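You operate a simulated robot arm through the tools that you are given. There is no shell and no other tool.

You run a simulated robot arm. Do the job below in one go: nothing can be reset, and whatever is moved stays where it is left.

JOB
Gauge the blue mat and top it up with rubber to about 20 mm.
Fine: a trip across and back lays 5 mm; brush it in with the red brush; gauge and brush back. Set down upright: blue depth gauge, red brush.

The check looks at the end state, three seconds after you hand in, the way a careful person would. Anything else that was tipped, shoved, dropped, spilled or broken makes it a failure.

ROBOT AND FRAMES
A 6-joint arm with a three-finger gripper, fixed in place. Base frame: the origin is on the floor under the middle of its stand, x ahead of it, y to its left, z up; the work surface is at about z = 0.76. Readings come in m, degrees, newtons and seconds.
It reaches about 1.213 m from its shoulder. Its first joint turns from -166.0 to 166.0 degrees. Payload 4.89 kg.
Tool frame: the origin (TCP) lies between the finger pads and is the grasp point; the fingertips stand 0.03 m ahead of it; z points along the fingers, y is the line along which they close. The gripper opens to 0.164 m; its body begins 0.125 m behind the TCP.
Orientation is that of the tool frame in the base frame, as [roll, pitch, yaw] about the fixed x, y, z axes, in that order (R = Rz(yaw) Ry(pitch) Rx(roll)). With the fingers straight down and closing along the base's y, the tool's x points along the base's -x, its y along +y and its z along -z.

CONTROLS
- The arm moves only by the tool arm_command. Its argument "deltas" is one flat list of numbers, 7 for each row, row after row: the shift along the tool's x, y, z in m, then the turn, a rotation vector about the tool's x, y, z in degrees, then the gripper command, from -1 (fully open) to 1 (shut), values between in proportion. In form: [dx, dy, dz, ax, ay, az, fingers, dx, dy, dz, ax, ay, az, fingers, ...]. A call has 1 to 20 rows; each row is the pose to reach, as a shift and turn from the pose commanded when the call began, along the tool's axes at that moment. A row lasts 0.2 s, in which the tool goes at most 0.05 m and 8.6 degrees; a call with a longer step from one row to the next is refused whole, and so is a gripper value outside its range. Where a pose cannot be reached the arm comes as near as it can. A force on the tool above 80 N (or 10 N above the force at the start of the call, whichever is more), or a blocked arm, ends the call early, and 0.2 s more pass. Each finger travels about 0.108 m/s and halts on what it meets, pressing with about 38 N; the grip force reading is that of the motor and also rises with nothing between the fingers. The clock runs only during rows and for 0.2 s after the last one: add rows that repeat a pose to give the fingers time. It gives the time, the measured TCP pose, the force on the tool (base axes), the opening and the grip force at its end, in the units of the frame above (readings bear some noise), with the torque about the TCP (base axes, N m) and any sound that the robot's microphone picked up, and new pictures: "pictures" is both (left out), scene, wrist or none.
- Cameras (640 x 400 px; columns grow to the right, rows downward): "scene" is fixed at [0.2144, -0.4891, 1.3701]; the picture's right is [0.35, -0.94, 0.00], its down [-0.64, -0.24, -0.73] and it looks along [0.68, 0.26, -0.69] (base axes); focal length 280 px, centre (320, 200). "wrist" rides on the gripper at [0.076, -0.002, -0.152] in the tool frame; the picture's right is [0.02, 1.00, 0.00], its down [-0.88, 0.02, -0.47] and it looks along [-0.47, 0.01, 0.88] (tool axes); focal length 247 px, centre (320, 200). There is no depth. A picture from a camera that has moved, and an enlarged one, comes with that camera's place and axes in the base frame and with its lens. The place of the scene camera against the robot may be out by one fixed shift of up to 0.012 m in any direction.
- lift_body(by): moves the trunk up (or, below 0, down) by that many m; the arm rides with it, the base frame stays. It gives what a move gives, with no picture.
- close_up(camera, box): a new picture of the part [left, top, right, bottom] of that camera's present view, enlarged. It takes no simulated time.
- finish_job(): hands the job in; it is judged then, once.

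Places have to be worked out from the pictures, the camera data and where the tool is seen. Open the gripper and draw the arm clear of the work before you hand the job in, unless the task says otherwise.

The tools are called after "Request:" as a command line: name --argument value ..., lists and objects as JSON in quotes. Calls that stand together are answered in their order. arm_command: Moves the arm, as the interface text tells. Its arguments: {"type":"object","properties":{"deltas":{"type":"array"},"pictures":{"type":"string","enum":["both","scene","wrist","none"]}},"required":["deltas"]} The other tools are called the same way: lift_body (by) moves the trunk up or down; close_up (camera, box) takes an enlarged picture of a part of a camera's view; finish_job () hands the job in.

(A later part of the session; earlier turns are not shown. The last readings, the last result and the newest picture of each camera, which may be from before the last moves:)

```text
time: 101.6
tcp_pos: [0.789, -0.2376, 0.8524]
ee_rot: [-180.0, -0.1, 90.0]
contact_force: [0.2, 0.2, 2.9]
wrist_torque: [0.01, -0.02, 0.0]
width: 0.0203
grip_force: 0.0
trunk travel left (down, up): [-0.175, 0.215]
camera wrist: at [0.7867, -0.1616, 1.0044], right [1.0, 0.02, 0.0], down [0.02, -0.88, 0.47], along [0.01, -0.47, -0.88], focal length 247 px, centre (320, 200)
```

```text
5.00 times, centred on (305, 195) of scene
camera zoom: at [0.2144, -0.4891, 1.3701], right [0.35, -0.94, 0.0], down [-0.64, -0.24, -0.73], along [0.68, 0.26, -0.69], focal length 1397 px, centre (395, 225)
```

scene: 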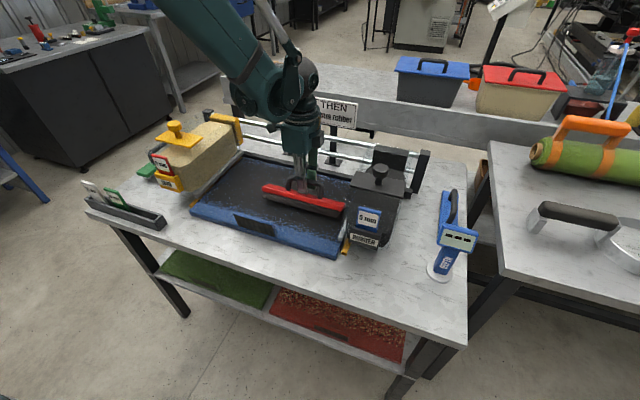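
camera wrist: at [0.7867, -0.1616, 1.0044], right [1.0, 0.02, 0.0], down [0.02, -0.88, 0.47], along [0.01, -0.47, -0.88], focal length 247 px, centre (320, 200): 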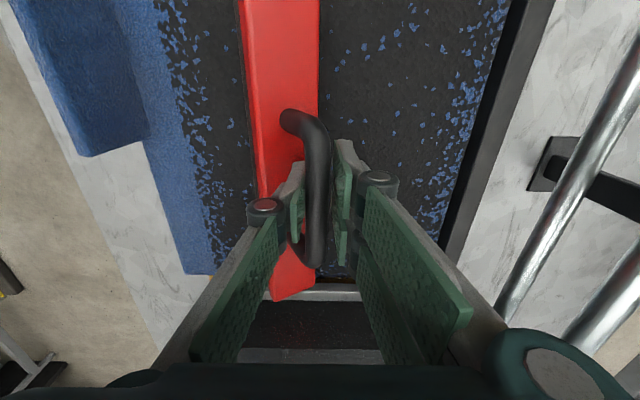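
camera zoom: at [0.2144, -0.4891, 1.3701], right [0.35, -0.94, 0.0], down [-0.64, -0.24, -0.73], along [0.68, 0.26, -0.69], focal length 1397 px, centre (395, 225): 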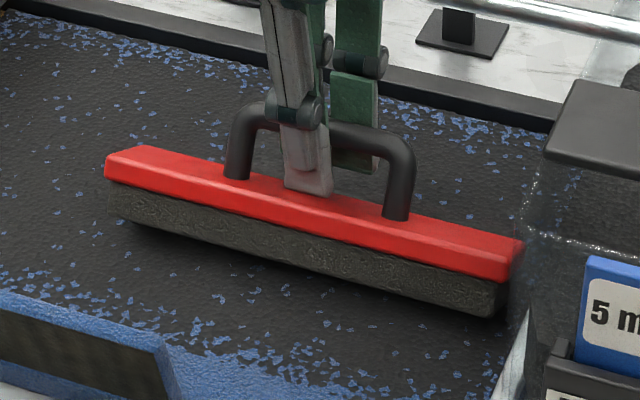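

The bar now leans on the thumb (-x side), so the brush will settle flat as I retreat. I move the hand slowly 5 cm in -x.

Request:
arm_command --deltas '[0, -0.006, 0, 0, 0, 0, 0.756, 0, -0.012, 0, 0, 0, 0, 0.756, 0, -0.018, 0, 0, 0, 0, 0.756, 0, -0.024, 0, 0, 0, 0, 0.756, 0, -0.03, 0, 0, 0, 0, 0.756, 0, -0.036, 0, 0, 0, 0, 0.756, 0, -0.042, 0, 0, 0, 0, 0.756, 0, -0.046, 0, 0, 0, 0, 0.756, 0, -0.046, 0, 0, 0, 0, 0.756]'

Request:
close_up --camera "scene" --box '[240, 155, 360, 240]'

Request:
close_up --camera "wrist" --box '[220, 60, 420, 320]'

```text
time: 103.6
tcp_pos: [0.7424, -0.238, 0.8525]
ee_rot: [179.9, 0.0, 90.0]
contact_force: [-0.2, 1.1, 0.1]
wrist_torque: [0.04, 0.03, 0.01]
width: 0.0199
grip_force: 0.1
trunk travel left (down, up): [-0.175, 0.215]
camera wrist: at [0.7397, -0.163, 1.0044], right [1.0, 0.02, 0.0], down [0.02, -0.88, 0.47], along [0.01, -0.47, -0.88], focal length 247 px, centre (320, 200)
```

scene: 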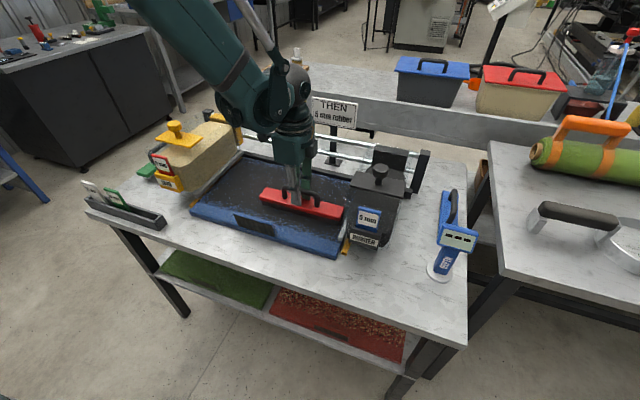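
wrist: 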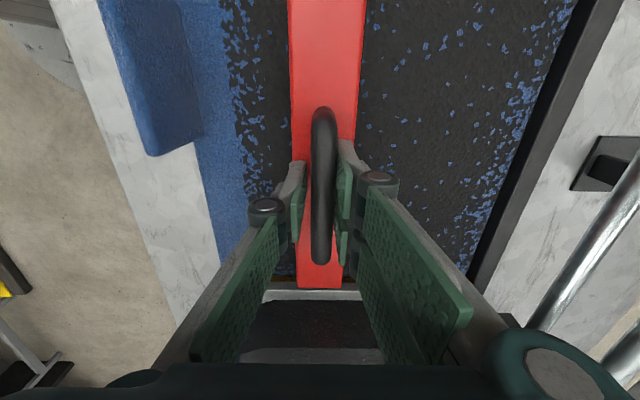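

```text
4.71 times, centred on (300, 198) of scene
camera zoom: at [0.2144, -0.4891, 1.3701], right [0.35, -0.94, 0.0], down [-0.64, -0.24, -0.73], along [0.68, 0.26, -0.69], focal length 1315 px, centre (414, 212)
```

zoom: 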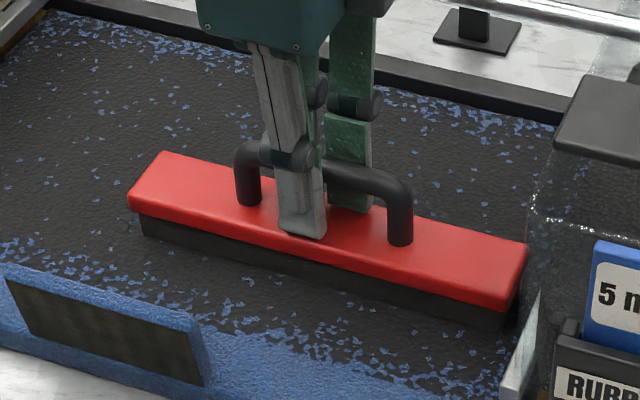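

```text
1.54 times, centred on (320, 190) of wrist
camera zoom: at [0.7397, -0.163, 1.0044], right [1.0, 0.02, 0.0], down [0.02, -0.88, 0.47], along [0.01, -0.47, -0.88], focal length 380 px, centre (320, 215)
```

zoom: 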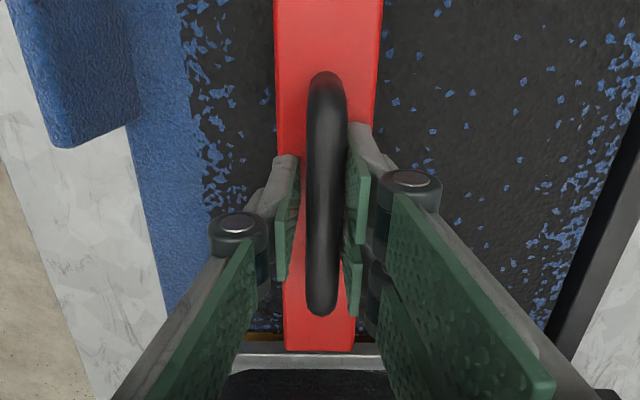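

The brush is flat on the mat again with the bar between the pads. Pulling across its width tips it, so I'll brush lengthwise (along y) in adjacent lanes instead. I centre on the bar and grip again.

Request:
arm_command --deltas '[0, 0.002, 0, 0, 0, 0, 0.756, 0, 0.002, 0, 0, 0, 0, 0.85, 0, 0.002, 0, 0, 0, 0, 1, 0, 0.002, 0, 0, 0, 0, 1, 0, 0.002, 0, 0, 0, 0, 1]' --pictures "none"

Request:
close_up --camera "scene" --box '[240, 155, 360, 240]'

```text
time: 104.8
tcp_pos: [0.7435, -0.2386, 0.8519]
ee_rot: [-180.0, 0.0, 90.0]
contact_force: [-0.2, -0.5, -0.6]
wrist_torque: [-0.01, -0.02, 0.0]
width: 0.0135
grip_force: 38.0
trunk travel left (down, up): [-0.175, 0.215]
```

```text
4.71 times, centred on (300, 198) of scene
camera zoom: at [0.2144, -0.4891, 1.3701], right [0.35, -0.94, 0.0], down [-0.64, -0.24, -0.73], along [0.68, 0.26, -0.69], focal length 1315 px, centre (414, 212)
```

zoom: 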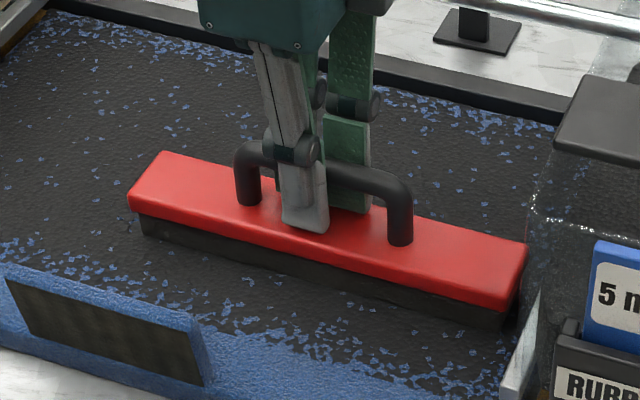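

Gripped with the brush resting on the mat (no net force). I press 0.5 mm and make a trial stroke lengthwise, 17 cm toward +y.

Request:
arm_command --deltas '[0, 0, 0.0005, 0, 0, 0, 1, 0.008, 0, 0.0005, 0, 0, 0, 1, 0.02, 0, 0.0005, 0, 0, 0, 1, 0.035, 0, 0.0005, 0, 0, 0, 1, 0.05, 0, 0.0005, 0, 0, 0, 1, 0.065, 0, 0.0005, 0, 0, 0, 1, 0.08, 0, 0.0005, 0, 0, 0, 1]'

Request:
close_up --camera "scene" --box '[190, 140, 380, 260]'

```text
time: 106.4
tcp_pos: [0.7431, -0.16, 0.8508]
ee_rot: [-179.9, 0.1, 89.9]
contact_force: [-0.6, -0.6, -0.4]
wrist_torque: [0.06, 0.0, 0.03]
width: 0.0135
grip_force: 38.1
trunk travel left (down, up): [-0.175, 0.215]
camera wrist: at [0.7409, -0.0836, 1.0045], right [1.0, 0.02, 0.0], down [0.02, -0.88, 0.47], along [0.01, -0.47, -0.88], focal length 247 px, centre (320, 200)
```

scene: 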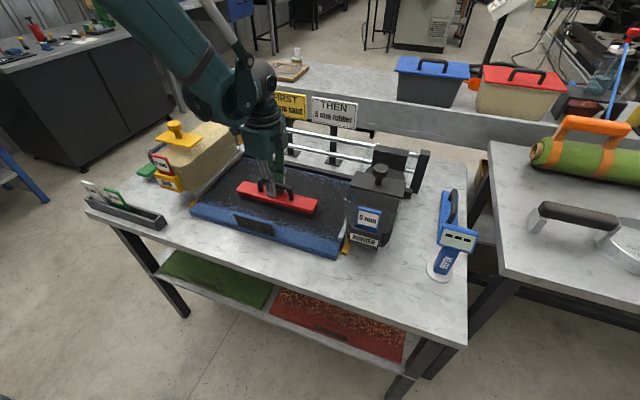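
wrist: 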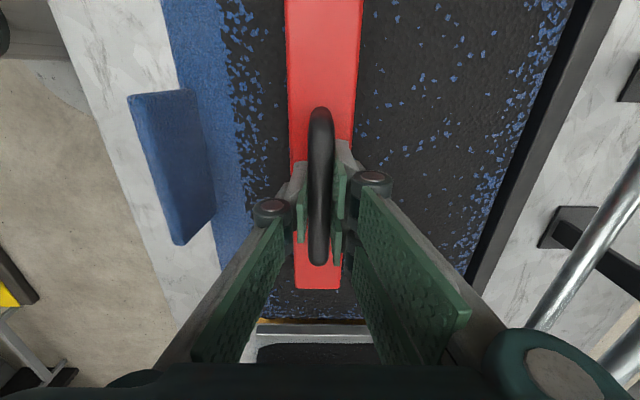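

```text
3.33 times, centred on (285, 200) of scene
camera zoom: at [0.2144, -0.4891, 1.3701], right [0.35, -0.94, 0.0], down [-0.64, -0.24, -0.73], along [0.68, 0.26, -0.69], focal length 932 px, centre (437, 200)
```

zoom: 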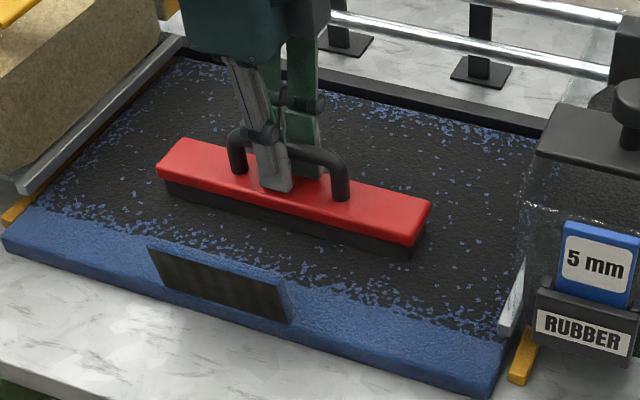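

The brush stays flat when moved lengthwise. Force is near zero, so I press about 0.7 mm more and continue to the left end of the lane.

Request:
arm_command --deltas '[0, 0, 0.0007, 0, 0, 0, 1, 0.012, 0, 0.0007, 0, 0, 0, 1, 0.027, 0, 0.0007, 0, 0, 0, 1, 0.042, 0, 0.0007, 0, 0, 0, 1, 0.057, 0, 0.0007, 0, 0, 0, 1, 0.072, 0, 0.0007, 0, 0, 0, 1, 0.085, 0, 0.0007, 0, 0, 0, 1, 0.09, 0, 0.0007, 0, 0, 0, 1]'

Request:
close_up --camera "scene" --box '[170, 130, 380, 260]'

```text
time: 108.2
tcp_pos: [0.7429, -0.0662, 0.8522]
ee_rot: [-179.9, 0.1, 89.8]
contact_force: [0.0, 0.6, 0.3]
wrist_torque: [0.06, 0.0, 0.02]
width: 0.0136
grip_force: 38.0
trunk travel left (down, up): [-0.175, 0.215]
camera wrist: at [0.7414, 0.0073, 1.0038], right [1.0, 0.02, 0.0], down [0.02, -0.88, 0.47], along [0.01, -0.47, -0.88], focal length 247 px, centre (320, 200)
```

scene: 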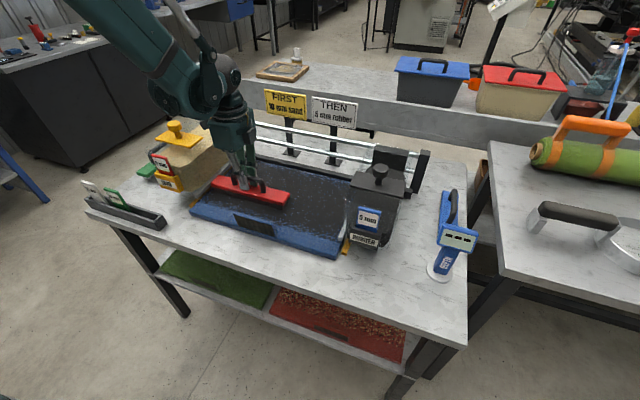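
wrist: 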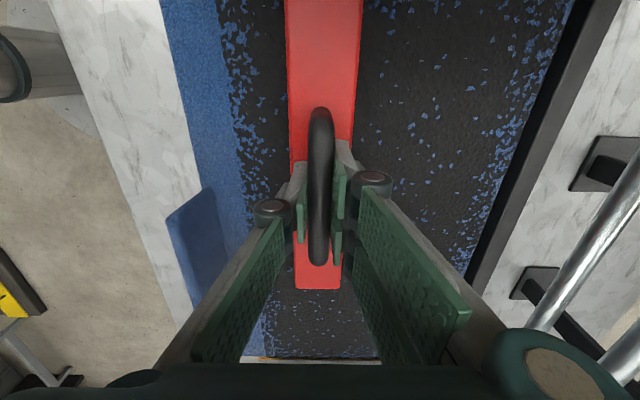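

```text
3.05 times, centred on (275, 195) of scene
camera zoom: at [0.2144, -0.4891, 1.3701], right [0.35, -0.94, 0.0], down [-0.64, -0.24, -0.73], along [0.68, 0.26, -0.69], focal length 852 px, centre (457, 215)
```

zoom: 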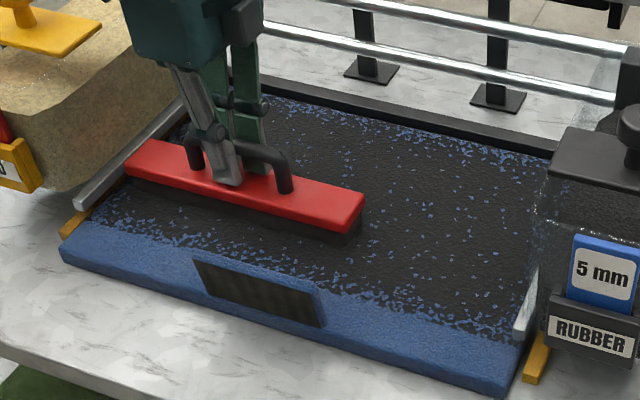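

Let me compare swept and unswept areas, then decide how hard to press.

Request:
close_up --camera "scene" --box '[250, 160, 360, 240]'

Request:
arm_command --deltas '[0, 0, 0.0005, 0, 0, 0, 1, 0, 0, 0.001, 0, 0, 0, 1, 0, 0, 0.001, 0, 0, 0, 1]' --pictures "none"

```text
5.00 times, centred on (305, 200) of scene
camera zoom: at [0.2144, -0.4891, 1.3701], right [0.35, -0.94, 0.0], down [-0.64, -0.24, -0.73], along [0.68, 0.26, -0.69], focal length 1397 px, centre (395, 200)
```

zoom: 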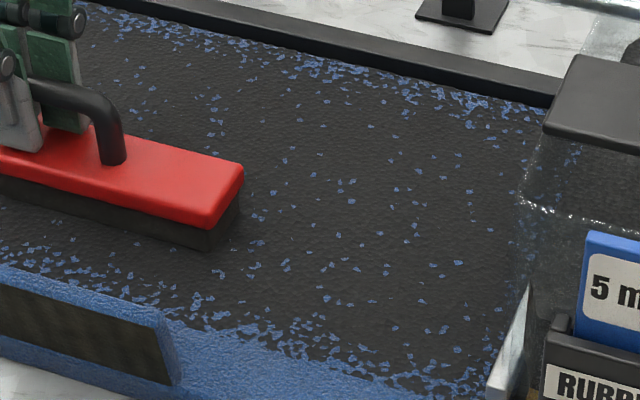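

```text
time: 109.0
tcp_pos: [0.7443, -0.0682, 0.8512]
ee_rot: [179.9, 0.0, 90.0]
contact_force: [4.7, 1.7, 31.7]
wrist_torque: [0.0, 0.05, -0.04]
width: 0.0137
grip_force: 37.8
trunk travel left (down, up): [-0.175, 0.215]
```

Now +32 N. I ease up slightly and make the return stroke along this lane with a firmer contact.

Request:
arm_command --deltas '[0, 0, -0.0004, 0, 0, 0, 1, -0.012, 0, -0.0004, 0, 0, 0, 1, -0.027, 0, -0.0004, 0, 0, 0, 1, -0.042, 0, -0.0004, 0, 0, 0, 1, -0.057, 0, -0.0004, 0, 0, 0, 1, -0.072, 0, -0.0004, 0, 0, 0, 1, -0.085, 0, -0.0004, 0, 0, 0, 1]' --pictures "none"

Request:
arm_command --deltas '[-0.012, 0, 0, 0, 0, 0, 1, -0.027, 0, 0, 0, 0, 0, 1, -0.042, 0, 0, 0, 0, 0, 1, -0.057, 0, 0, 0, 0, 0, 1, -0.072, 0, 0, 0, 0, 0, 1, -0.085, 0, 0, 0, 0, 0, 1, -0.085, 0, 0, 0, 0, 0, 1]'

Request:
close_up --camera "scene" --box '[190, 140, 380, 260]'

```text
time: 110.6
tcp_pos: [0.7424, -0.1533, 0.8511]
ee_rot: [-180.0, 0.1, 90.0]
contact_force: [0.6, 11.0, 28.0]
wrist_torque: [0.09, 0.03, -0.01]
width: 0.0135
grip_force: 38.2
trunk travel left (down, up): [-0.175, 0.215]
```

```text
time: 112.2
tcp_pos: [0.7445, -0.2399, 0.8506]
ee_rot: [180.0, 0.0, 90.0]
contact_force: [-1.2, 7.1, 18.5]
wrist_torque: [0.07, -0.04, 0.01]
width: 0.0138
grip_force: 38.3
trunk travel left (down, up): [-0.175, 0.215]
camera wrist: at [0.7424, -0.1632, 1.0029], right [1.0, 0.02, 0.0], down [0.02, -0.88, 0.47], along [0.01, -0.47, -0.88], focal length 247 px, centre (320, 200)
```

scene: 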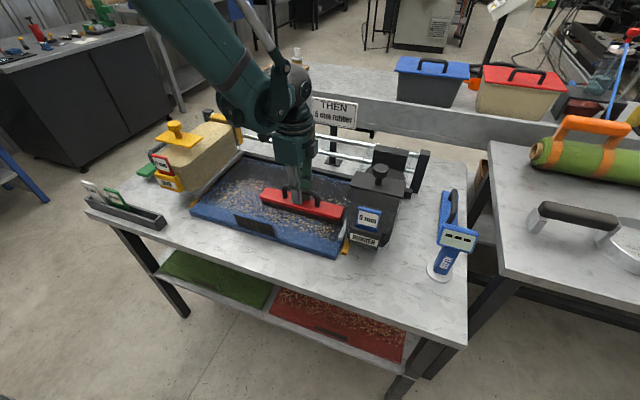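
wrist: 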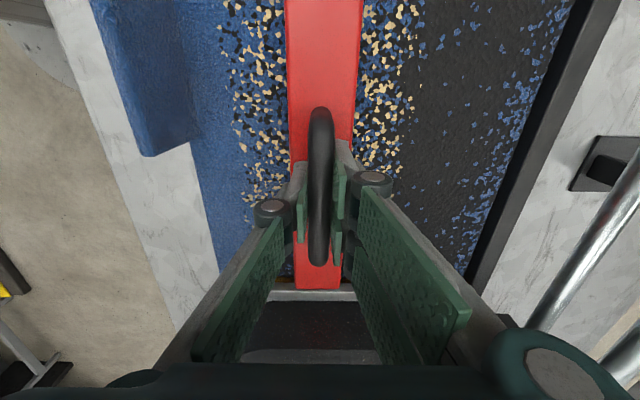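

```text
3.33 times, centred on (285, 200) of scene
camera zoom: at [0.2144, -0.4891, 1.3701], right [0.35, -0.94, 0.0], down [-0.64, -0.24, -0.73], along [0.68, 0.26, -0.69], focal length 932 px, centre (437, 200)
```

zoom: 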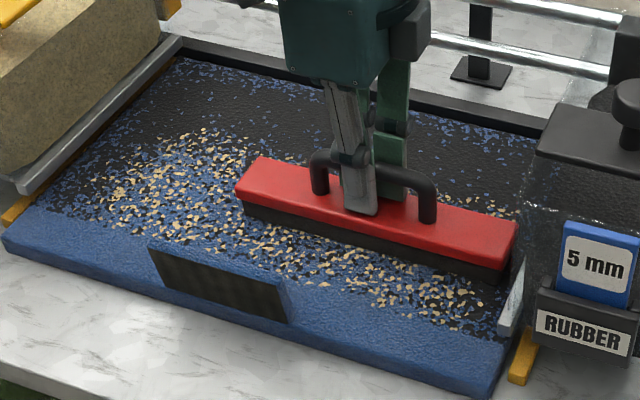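

Pressed brushing clearly works: the swept band (x ≈ 0.67–0.82) now shows the mixed speckle. I stroke this lane once more toward the left end with the same pressure to finish it.

Request:
arm_command --deltas '[0.012, 0, 0, 0, 0, 0, 1, 0.027, 0, 0, 0, 0, 0, 1, 0.042, 0, 0, 0, 0, 0, 1, 0.057, 0, 0, 0, 0, 0, 1, 0.072, 0, 0, 0, 0, 0, 1, 0.085, 0, 0, 0, 0, 0, 1]' --pictures "none"

Request:
arm_command --deltas '[0.012, 0, 0.0003, 0, 0, 0, 1, 0.027, 0, 0.0003, 0, 0, 0, 1, 0.042, 0, 0.0003, 0, 0, 0, 1, 0.057, 0, 0.0003, 0, 0, 0, 1, 0.072, 0, 0.0003, 0, 0, 0, 1, 0.085, 0, 0.0003, 0, 0, 0, 1, 0.09, 0, 0.0003, 0, 0, 0, 1, 0.09, 0, 0.0003, 0, 0, 0, 1]'

Request:
close_up --camera "scene" --box '[170, 130, 380, 260]'

```text
time: 113.6
tcp_pos: [0.7426, -0.1539, 0.8515]
ee_rot: [-180.0, 0.0, 89.9]
contact_force: [1.4, -5.3, 20.1]
wrist_torque: [-0.41, 0.0, 0.0]
width: 0.0135
grip_force: 38.2
trunk travel left (down, up): [-0.175, 0.215]
```

```text
time: 115.4
tcp_pos: [0.7441, -0.0631, 0.8542]
ee_rot: [-180.0, 0.0, 90.0]
contact_force: [-0.5, 0.6, -2.2]
wrist_torque: [0.0, -0.03, 0.03]
width: 0.0135
grip_force: 38.1
trunk travel left (down, up): [-0.175, 0.215]
camera wrist: at [0.742, 0.0126, 1.0051], right [1.0, 0.02, 0.0], down [0.02, -0.88, 0.47], along [0.01, -0.47, -0.88], focal length 247 px, centre (320, 200)
```

scene: 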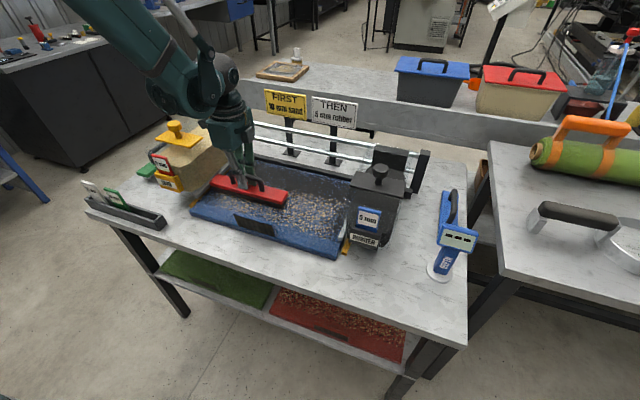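
wrist: 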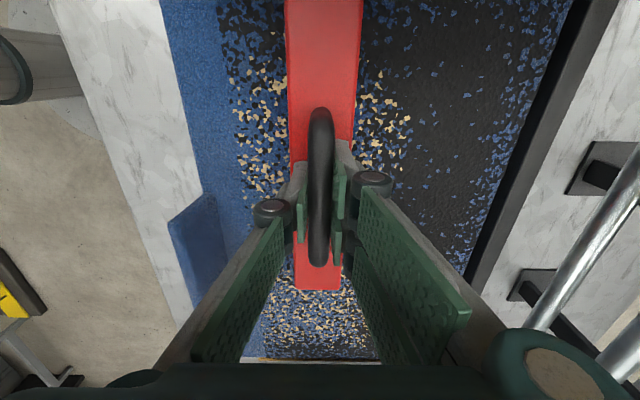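

```text
3.05 times, centred on (275, 195) of scene
camera zoom: at [0.2144, -0.4891, 1.3701], right [0.35, -0.94, 0.0], down [-0.64, -0.24, -0.73], along [0.68, 0.26, -0.69], focal length 852 px, centre (457, 215)
```

zoom: 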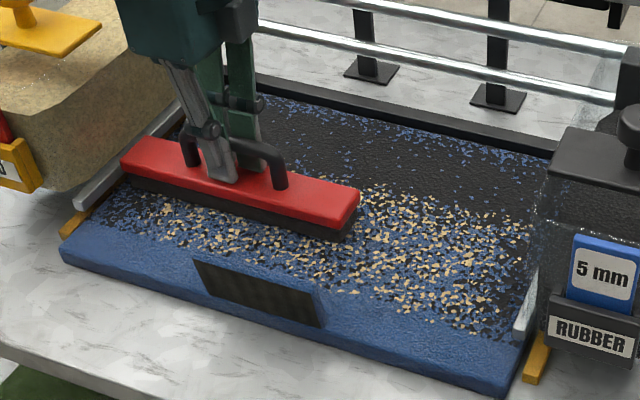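

The hand rode about 3 mm high at the left end and lost pressure. I press down in small steps here until contact returns.

Request:
arm_command --deltas '[0, 0, 0.001, 0, 0, 0, 1, 0, 0, 0.0015, 0, 0, 0, 1, 0, 0, 0.0015, 0, 0, 0, 1]' --pictures "none"

```text
time: 116.2
tcp_pos: [0.7448, -0.0626, 0.8521]
ee_rot: [-179.9, 0.0, 90.0]
contact_force: [0.5, 0.6, -2.7]
wrist_torque: [0.0, -0.01, 0.03]
width: 0.0135
grip_force: 38.0
trunk travel left (down, up): [-0.175, 0.215]
```

Still no contact; I lower in 1 mm steps further.

Request:
arm_command --deltas '[0, 0, 0.001, 0, 0, 0, 1, 0, 0, 0.001, 0, 0, 0, 1, 0, 0, 0.001, 0, 0, 0, 1]' --pictures "none"

```text
time: 117.0
tcp_pos: [0.744, -0.0629, 0.8496]
ee_rot: [180.0, -0.1, 90.0]
contact_force: [10.9, 2.5, 30.7]
wrist_torque: [-0.02, 0.04, 0.01]
width: 0.0136
grip_force: 37.9
trunk travel left (down, up): [-0.175, 0.215]
```

Contact is back at +31 N. I stroke toward -y at this height.

Request:
arm_command --deltas '[-0.012, 0, 0, 0, 0, 0, 1, -0.027, 0, 0, 0, 0, 0, 1, -0.042, 0, 0, 0, 0, 0, 1, -0.057, 0, 0, 0, 0, 0, 1, -0.072, 0, 0, 0, 0, 0, 1, -0.087, 0, 0, 0, 0, 0, 1]' --pictures "none"

Request:
arm_command --deltas '[-0.012, 0, 0, 0, 0, 0, 1, -0.027, 0, 0, 0, 0, 0, 1, -0.042, 0, 0, 0, 0, 0, 1, -0.057, 0, 0, 0, 0, 0, 1, -0.072, 0, 0, 0, 0, 0, 1, -0.085, 0, 0, 0, 0, 0, 1, -0.087, 0, 0, 0, 0, 0, 1]'

Request:
close_up --camera "scene" --box '[170, 130, 380, 260]'

```text
time: 118.4
tcp_pos: [0.743, -0.1515, 0.8489]
ee_rot: [179.9, 0.1, 90.0]
contact_force: [-0.8, 13.4, 32.9]
wrist_torque: [0.08, -0.07, -0.04]
width: 0.0136
grip_force: 37.6
trunk travel left (down, up): [-0.175, 0.215]
```

```text
time: 120.0
tcp_pos: [0.7427, -0.2394, 0.8477]
ee_rot: [179.9, 0.0, 89.8]
contact_force: [0.5, 8.3, 28.9]
wrist_torque: [0.87, -0.03, 0.18]
width: 0.0133
grip_force: 38.5
trunk travel left (down, up): [-0.175, 0.215]
camera wrist: at [0.7412, -0.1633, 1.0002], right [1.0, 0.02, 0.0], down [0.02, -0.88, 0.47], along [0.01, -0.47, -0.88], focal length 247 px, centre (320, 200)
```

scene: 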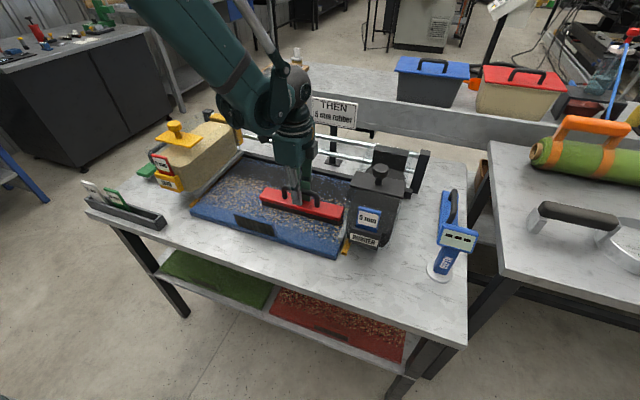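
wrist: 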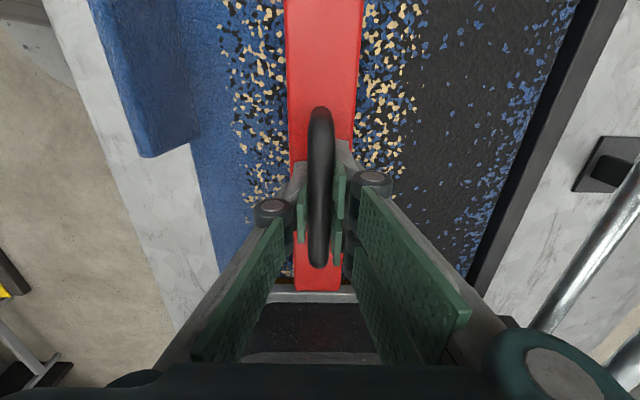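

```text
3.05 times, centred on (275, 195) of scene
camera zoom: at [0.2144, -0.4891, 1.3701], right [0.35, -0.94, 0.0], down [-0.64, -0.24, -0.73], along [0.68, 0.26, -0.69], focal length 852 px, centre (457, 215)
```

zoom: 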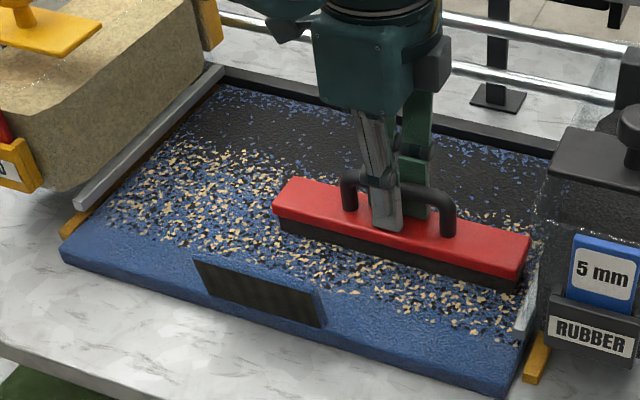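

The front half is well brushed. I lift the brush 2 cm, shift 11.6 cm in +x to the back lane (x ≈ 0.862) and lower again close to the mat.

Request:
arm_command --deltas '[0, 0, -0.01, 0, 0, 0, 1, 0, 0, -0.02, 0, 0, 0, 1, 0, 0.03, -0.02, 0, 0, 0, 1, 0, 0.06, -0.02, 0, 0, 0, 1, 0, 0.09, -0.02, 0, 0, 0, 1, 0, 0.116, -0.02, 0, 0, 0, 1, 0, 0.116, -0.012, 0, 0, 0, 1, 0, 0.116, -0.005, 0, 0, 0, 1, 0, 0.116, -0.005, 0, 0, 0, 1]'

Request:
close_up --camera "scene" --box '[170, 130, 380, 260]'

```text
time: 122.0
tcp_pos: [0.8598, -0.2373, 0.8531]
ee_rot: [-180.0, 0.0, 90.0]
contact_force: [0.2, -0.2, -3.4]
wrist_torque: [0.05, 0.01, 0.01]
width: 0.0135
grip_force: 37.5
trunk travel left (down, up): [-0.175, 0.215]
camera wrist: at [0.8573, -0.1613, 1.0055], right [1.0, 0.02, 0.0], down [0.02, -0.88, 0.47], along [0.01, -0.47, -0.88], focal length 247 px, centre (320, 200)
```

scene: 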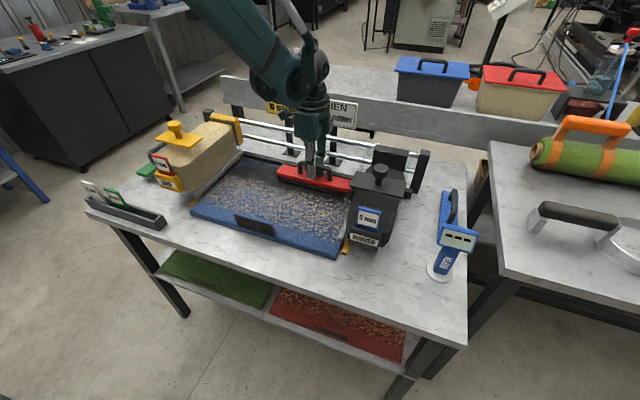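
wrist: 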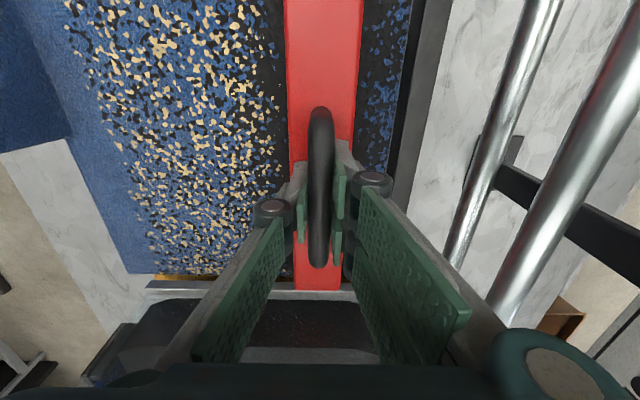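

```text
3.05 times, centred on (275, 195) of scene
camera zoom: at [0.2144, -0.4891, 1.3701], right [0.35, -0.94, 0.0], down [-0.64, -0.24, -0.73], along [0.68, 0.26, -0.69], focal length 852 px, centre (457, 215)
```

zoom: 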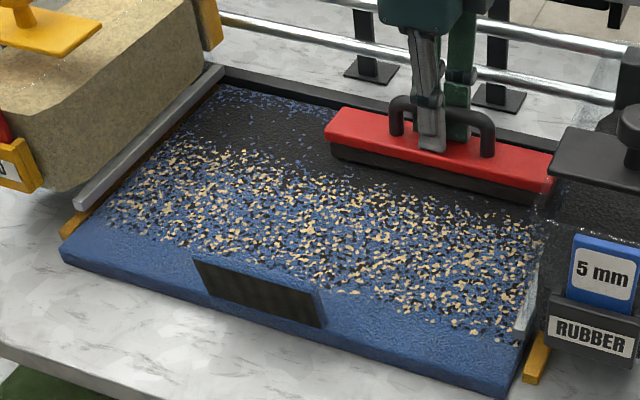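

Brush is over the back strip, level and clear of frame and hopper. I lower in 1 mm steps to make contact.

Request:
arm_command --deltas '[0, 0, 0.001, 0, 0, 0, 1, 0, 0, 0.002, 0, 0, 0, 1, 0, 0, 0.003, 0, 0, 0, 1, 0, 0, 0.003, 0, 0, 0, 1]' --pictures "none"

```text
time: 123.0
tcp_pos: [0.8599, -0.2366, 0.8503]
ee_rot: [180.0, -0.1, 89.9]
contact_force: [0.4, 0.0, -2.0]
wrist_torque: [0.01, -0.04, 0.03]
width: 0.0134
grip_force: 38.4
trunk travel left (down, up): [-0.175, 0.215]
```

Request:
arm_command --deltas '[0, 0, 0.001, 0, 0, 0, 1, 0, 0, 0.002, 0, 0, 0, 1, 0, 0, 0.002, 0, 0, 0, 1]' --pictures "none"

```text
time: 123.8
tcp_pos: [0.8603, -0.238, 0.8482]
ee_rot: [-179.9, 0.0, 89.9]
contact_force: [0.8, 4.0, 11.2]
wrist_torque: [-0.31, -0.02, 0.02]
width: 0.0132
grip_force: 37.4
trunk travel left (down, up): [-0.175, 0.215]
```

Contact (+11 N). I add 0.6 mm of pressure and stroke toward +y along the back lane.

Request:
arm_command --deltas '[0, 0, 0.0006, 0, 0, 0, 1, 0.012, 0, 0.0006, 0, 0, 0, 1, 0.027, 0, 0.0006, 0, 0, 0, 1, 0.042, 0, 0.0006, 0, 0, 0, 1, 0.057, 0, 0.0006, 0, 0, 0, 1, 0.072, 0, 0.0006, 0, 0, 0, 1, 0.087, 0, 0.0006, 0, 0, 0, 1]' --pictures "none"

Request:
arm_command --deltas '[0.012, 0, 0.0003, 0, 0, 0, 1, 0.027, 0, 0.0003, 0, 0, 0, 1, 0.042, 0, 0.0003, 0, 0, 0, 1, 0.057, 0, 0.0003, 0, 0, 0, 1, 0.072, 0, 0.0003, 0, 0, 0, 1, 0.085, 0, 0.0003, 0, 0, 0, 1, 0.087, 0, 0.0003, 0, 0, 0, 1]'

Request:
close_up --camera "scene" --box '[170, 130, 380, 260]'

```text
time: 125.4
tcp_pos: [0.8588, -0.1501, 0.8483]
ee_rot: [179.9, -0.1, 89.9]
contact_force: [-1.2, -11.1, 34.5]
wrist_torque: [-0.5, 0.0, 0.11]
width: 0.0135
grip_force: 38.3
trunk travel left (down, up): [-0.175, 0.215]
```

```text
time: 127.0
tcp_pos: [0.8584, -0.0634, 0.848]
ee_rot: [-179.9, 0.1, 90.0]
contact_force: [-1.8, -19.9, 65.0]
wrist_torque: [-1.62, -0.02, -0.23]
width: 0.0134
grip_force: 37.6
trunk travel left (down, up): [-0.175, 0.215]
camera wrist: at [0.856, 0.0124, 1.0], right [1.0, 0.02, 0.0], down [0.02, -0.88, 0.47], along [0.01, -0.47, -0.88], focal length 247 px, centre (320, 200)
```

scene: 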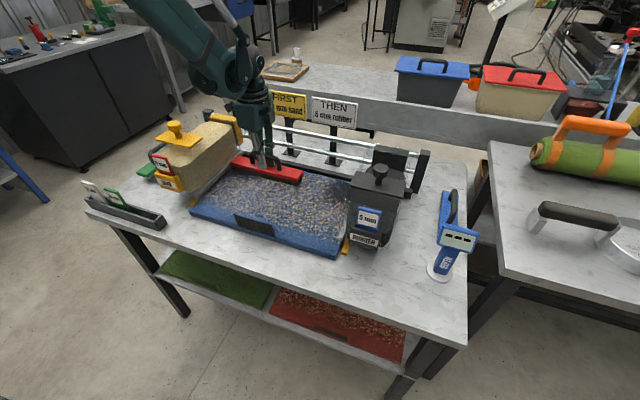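
wrist: 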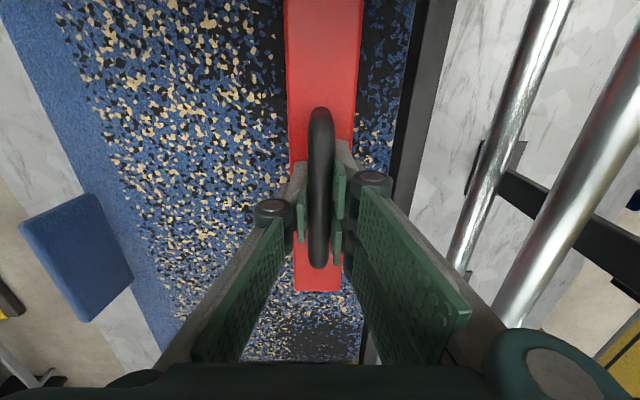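

```text
3.05 times, centred on (275, 195) of scene
camera zoom: at [0.2144, -0.4891, 1.3701], right [0.35, -0.94, 0.0], down [-0.64, -0.24, -0.73], along [0.68, 0.26, -0.69], focal length 852 px, centre (457, 215)
```

zoom: 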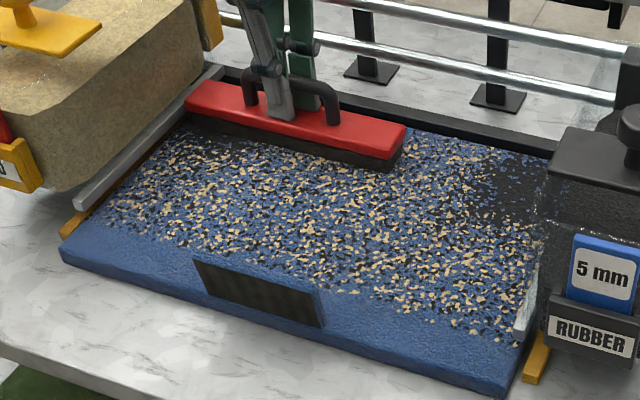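

Pressure rose to 65 N, so I ease up 1.2 mm and stroke back toward -y to finish the corners.

Request:
arm_command --deltas '[0, 0, -0.0012, 0, 0, 0, 1, -0.012, 0, -0.0012, 0, 0, 0, 1, -0.027, 0, -0.0012, 0, 0, 0, 1, -0.042, 0, -0.0012, 0, 0, 0, 1, -0.057, 0, -0.0012, 0, 0, 0, 1, -0.072, 0, -0.0012, 0, 0, 0, 1, -0.087, 0, -0.0012, 0, 0, 0, 1]' --pictures "none"

Request:
arm_command --deltas '[-0.012, 0, 0, 0, 0, 0, 1, -0.027, 0, 0, 0, 0, 0, 1, -0.042, 0, 0, 0, 0, 0, 1, -0.057, 0, 0, 0, 0, 0, 1, -0.072, 0, 0, 0, 0, 0, 1, -0.087, 0, 0, 0, 0, 0, 1, -0.09, 0, 0, 0, 0, 0, 1]'

Request:
close_up --camera "scene" --box '[170, 130, 380, 260]'

```text
time: 128.6
tcp_pos: [0.8605, -0.1493, 0.8488]
ee_rot: [-180.0, 0.0, 89.9]
contact_force: [-0.2, 0.3, -2.2]
wrist_torque: [-0.06, 0.04, 0.01]
width: 0.0135
grip_force: 37.6
trunk travel left (down, up): [-0.175, 0.215]
```

```text
time: 130.2
tcp_pos: [0.8617, -0.2411, 0.8493]
ee_rot: [-179.9, 0.1, 90.0]
contact_force: [-0.4, -0.4, -2.2]
wrist_torque: [0.03, 0.0, -0.01]
width: 0.0138
grip_force: 37.6
trunk travel left (down, up): [-0.175, 0.215]
camera wrist: at [0.8594, -0.1654, 1.0019], right [1.0, 0.02, 0.0], down [0.02, -0.88, 0.47], along [0.01, -0.47, -0.88], focal length 247 px, centre (320, 200)
```

scene: 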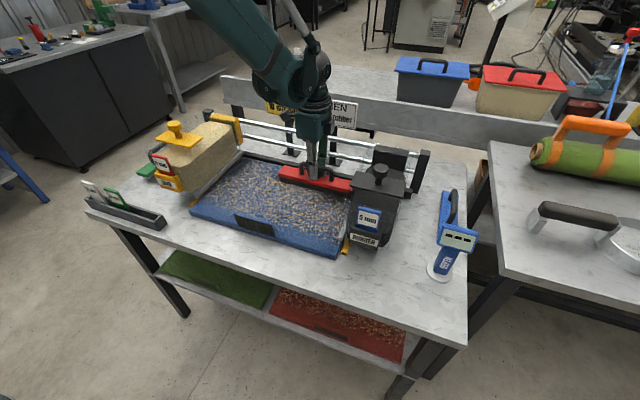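
wrist: 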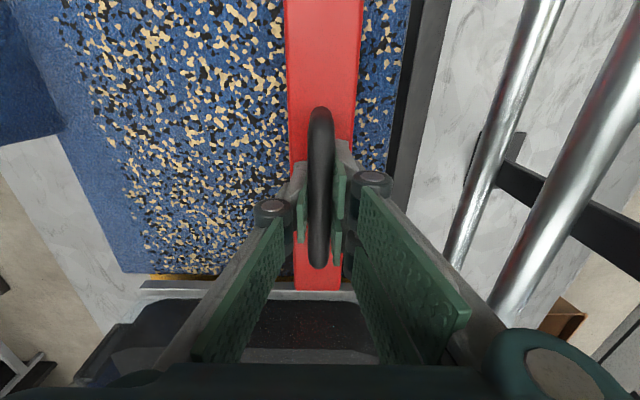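

```text
3.05 times, centred on (275, 195) of scene
camera zoom: at [0.2144, -0.4891, 1.3701], right [0.35, -0.94, 0.0], down [-0.64, -0.24, -0.73], along [0.68, 0.26, -0.69], focal length 852 px, centre (457, 215)
```

zoom: 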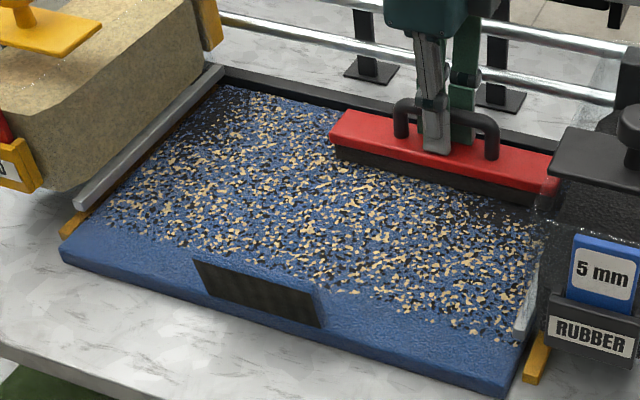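

Nearly everything is mixed; only the back-right and back-left corners still look dark. I press down again here at the right end.

Request:
arm_command --deltas '[0, 0, 0.001, 0, 0, 0, 1, 0, 0, 0.002, 0, 0, 0, 1, 0, 0, 0.002, 0, 0, 0, 1]' --pictures "none"

```text
time: 131.0
tcp_pos: [0.8616, -0.2405, 0.8473]
ee_rot: [179.9, 0.0, 90.0]
contact_force: [4.4, 2.0, 24.0]
wrist_torque: [0.14, -0.07, -0.03]
width: 0.0134
grip_force: 37.7
trunk travel left (down, up): [-0.175, 0.215]
```

24 N of pressure. I work the right end with short strokes (+4 cm and back, twice).

Request:
arm_command --deltas '[0.013, 0, 0, 0, 0, 0, 1, 0.027, 0, 0, 0, 0, 0, 1, 0.04, 0, 0, 0, 0, 0, 1, 0.027, 0, 0, 0, 0, 0, 1, 0.013, 0, 0, 0, 0, 0, 1, 0.0, 0, 0, 0, 0, 0, 1, -0.003, 0, 0, 0, 0, 0, 1, 0.012, 0, 0, 0, 0, 0, 1, 0.027, 0, 0, 0, 0, 0, 1, 0.04, 0, 0, 0, 0, 0, 1, 0.027, 0, 0, 0, 0, 0, 1, 0.013, 0, 0, 0, 0, 0, 1, 0, 0, 0, 0, 0, 0, 1, -0.003, 0, 0, 0, 0, 0, 1, -0.003, 0, 0, 0, 0, 0, 1]'

Request:
close_up --camera "scene" --box '[170, 130, 380, 260]'

```text
time: 134.2
tcp_pos: [0.8603, -0.2453, 0.8474]
ee_rot: [179.9, 0.1, 89.9]
contact_force: [-0.2, 13.6, 45.8]
wrist_torque: [0.63, -0.13, 0.23]
width: 0.0135
grip_force: 38.1
trunk travel left (down, up): [-0.175, 0.215]
camera wrist: at [0.8565, -0.1695, 0.9999], right [1.0, 0.02, 0.0], down [0.02, -0.88, 0.47], along [0.01, -0.47, -0.88], focal length 247 px, centre (320, 200)
```

scene: 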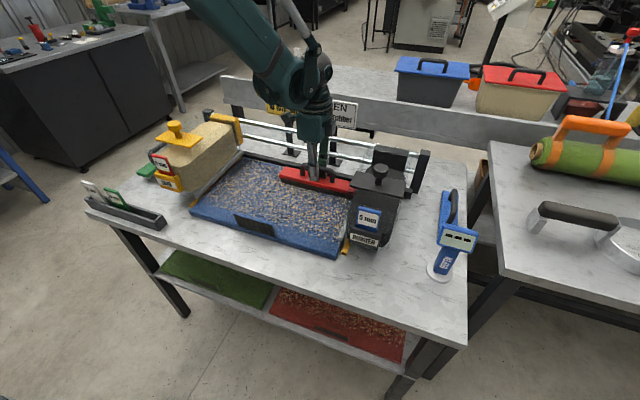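
wrist: 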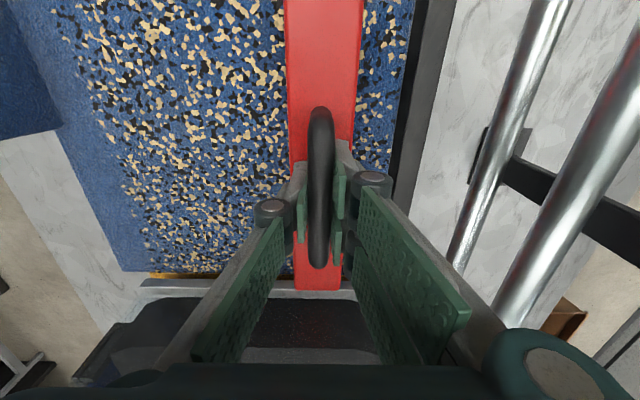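

```text
3.05 times, centred on (275, 195) of scene
camera zoom: at [0.2144, -0.4891, 1.3701], right [0.35, -0.94, 0.0], down [-0.64, -0.24, -0.73], along [0.68, 0.26, -0.69], focal length 852 px, centre (457, 215)
```

zoom: 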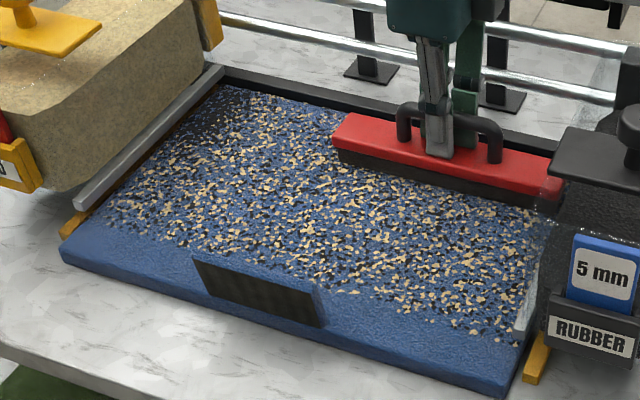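

The right-back corner is now mixed. I stroke along to the left end (easing 0.5 mm) and do the same short strokes there.

Request:
arm_command --deltas '[0.012, 0, -0.0005, 0, 0, 0, 1, 0.027, 0, -0.0005, 0, 0, 0, 1, 0.042, 0, -0.0005, 0, 0, 0, 1, 0.057, 0, -0.0005, 0, 0, 0, 1, 0.072, 0, -0.0005, 0, 0, 0, 1, 0.087, 0, -0.0005, 0, 0, 0, 1, 0.102, 0, -0.0005, 0, 0, 0, 1, 0.117, 0, -0.0005, 0, 0, 0, 1, 0.132, 0, -0.0005, 0, 0, 0, 1, 0.147, 0, -0.0005, 0, 0, 0, 1, 0.162, 0, -0.0005, 0, 0, 0, 1, 0.175, 0, -0.0005, 0, 0, 0, 1, 0.18, 0, -0.0005, 0, 0, 0, 1, 0.18, 0, -0.0005, 0, 0, 0, 1]' --pictures "none"

```text
time: 137.2
tcp_pos: [0.8605, -0.0636, 0.8482]
ee_rot: [-180.0, 0.0, 90.0]
contact_force: [0.0, -8.1, 21.9]
wrist_torque: [-0.07, -0.11, 0.07]
width: 0.0134
grip_force: 38.3
trunk travel left (down, up): [-0.175, 0.215]
```

Pressure 22 N at the left end. Short strokes (-4 cm and back, twice) here.

Request:
arm_command --deltas '[-0.013, 0, 0, 0, 0, 0, 1, -0.027, 0, 0, 0, 0, 0, 1, -0.04, 0, 0, 0, 0, 0, 1, -0.027, 0, 0, 0, 0, 0, 1, -0.013, 0, 0, 0, 0, 0, 1, 0.0, 0, 0, 0, 0, 0, 1, 0.002, 0, 0, 0, 0, 0, 1, -0.012, 0, 0, 0, 0, 0, 1, -0.027, 0, 0, 0, 0, 0, 1, -0.04, 0, 0, 0, 0, 0, 1, -0.027, 0, 0, 0, 0, 0, 1, -0.013, 0, 0, 0, 0, 0, 1, 0, 0, 0, 0, 0, 0, 1, 0.002, 0, 0, 0, 0, 0, 1, 0.002, 0, 0, 0, 0, 0, 1]'

Request:
close_up --camera "scene" --box '[170, 130, 380, 260]'

```text
time: 140.4
tcp_pos: [0.8586, -0.0616, 0.8484]
ee_rot: [179.9, 0.0, 90.0]
contact_force: [-1.9, -18.8, 57.2]
wrist_torque: [-0.64, -0.03, -0.07]
width: 0.0135
grip_force: 38.4
trunk travel left (down, up): [-0.175, 0.215]
camera wrist: at [0.8557, 0.0141, 1.0], right [1.0, 0.02, 0.0], down [0.02, -0.88, 0.47], along [0.01, -0.47, -0.88], focal length 247 px, centre (320, 200)
```

scene: 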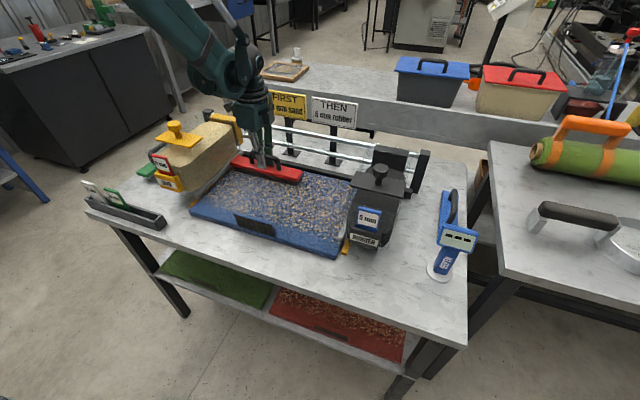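
wrist: 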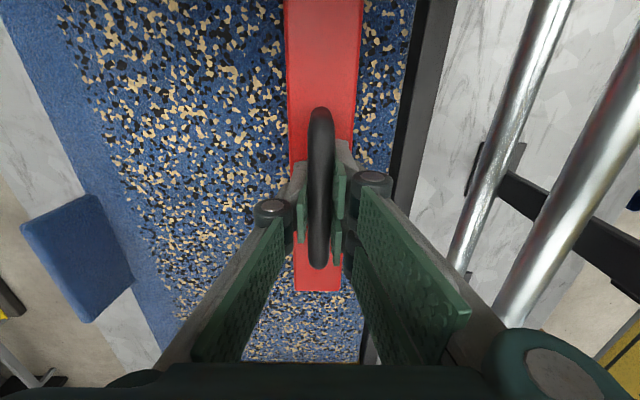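

```text
3.05 times, centred on (275, 195) of scene
camera zoom: at [0.2144, -0.4891, 1.3701], right [0.35, -0.94, 0.0], down [-0.64, -0.24, -0.73], along [0.68, 0.26, -0.69], focal length 852 px, centre (457, 215)
```

zoom: 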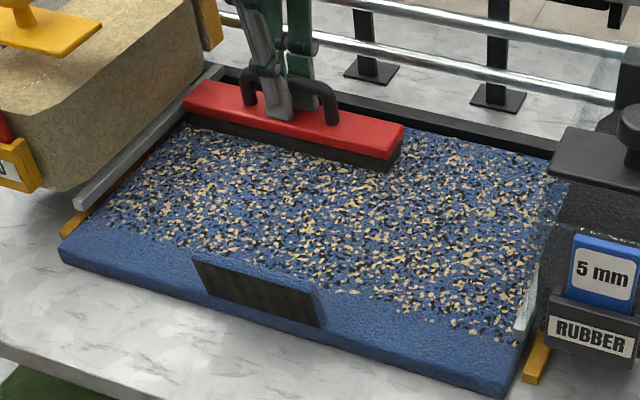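

The whole infill is now evenly mixed. I lift the brush 10 cm and move it toward the mat's centre line to inspect the corner.

Request:
arm_command --deltas '[0, 0, -0.02, 0, 0, 0, 1, 0, 0, -0.05, 0, 0, 0, 1, 0, 0, -0.08, 0, 0, 0, 1, 0, 0, -0.1, 0, 0, 0, 1, -0.04, 0, -0.1, 0, 0, 0, 1, -0.08, 0, -0.1, 0, 0, 0, 1, -0.1, -0.03, -0.1, 0, 0, 0, 1, -0.1, -0.07, -0.1, 0, 0, 0, 1, -0.1, -0.11, -0.1, 0, 0, 0, 1, -0.1, -0.15, -0.1, 0, 0, 0, 1, -0.1, -0.19, -0.1, 0, 0, 0, 1, -0.1, -0.23, -0.1, 0, 0, 0, 1, -0.1, -0.27, -0.1, 0, 0, 0, 1, -0.1, -0.297, -0.1, 0, 0, 0, 1, -0.1, -0.297, -0.1, 0, 0, 0, 1]'

Request:
close_up --camera "scene" --box '[170, 120, 400, 270]'

```text
time: 143.6
tcp_pos: [0.5624, -0.1605, 0.949]
ee_rot: [180.0, -0.1, 90.0]
contact_force: [-0.5, 0.5, -2.6]
wrist_torque: [-0.03, -0.13, 0.0]
width: 0.0134
grip_force: 37.9
trunk travel left (down, up): [-0.175, 0.215]
camera wrist: at [0.5607, -0.0853, 1.0993], right [1.0, 0.02, 0.0], down [0.02, -0.88, 0.47], along [0.01, -0.47, -0.88], focal length 247 px, centre (320, 200)
```

scene: 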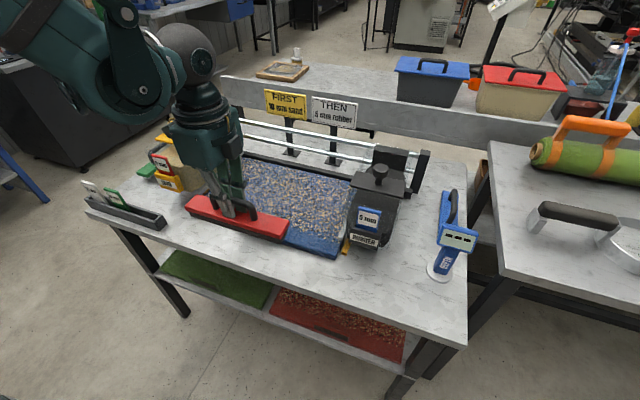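
wrist: 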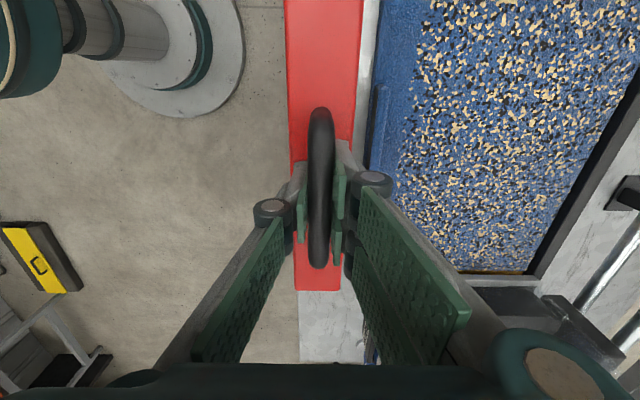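

```text
2.67 times, centred on (285, 195) of scene
camera zoom: at [0.2144, -0.4891, 1.3701], right [0.35, -0.94, 0.0], down [-0.64, -0.24, -0.73], along [0.68, 0.26, -0.69], focal length 745 px, centre (413, 213)
```

zoom: 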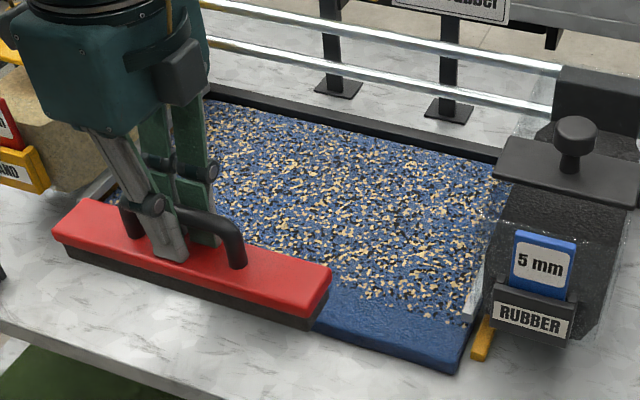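

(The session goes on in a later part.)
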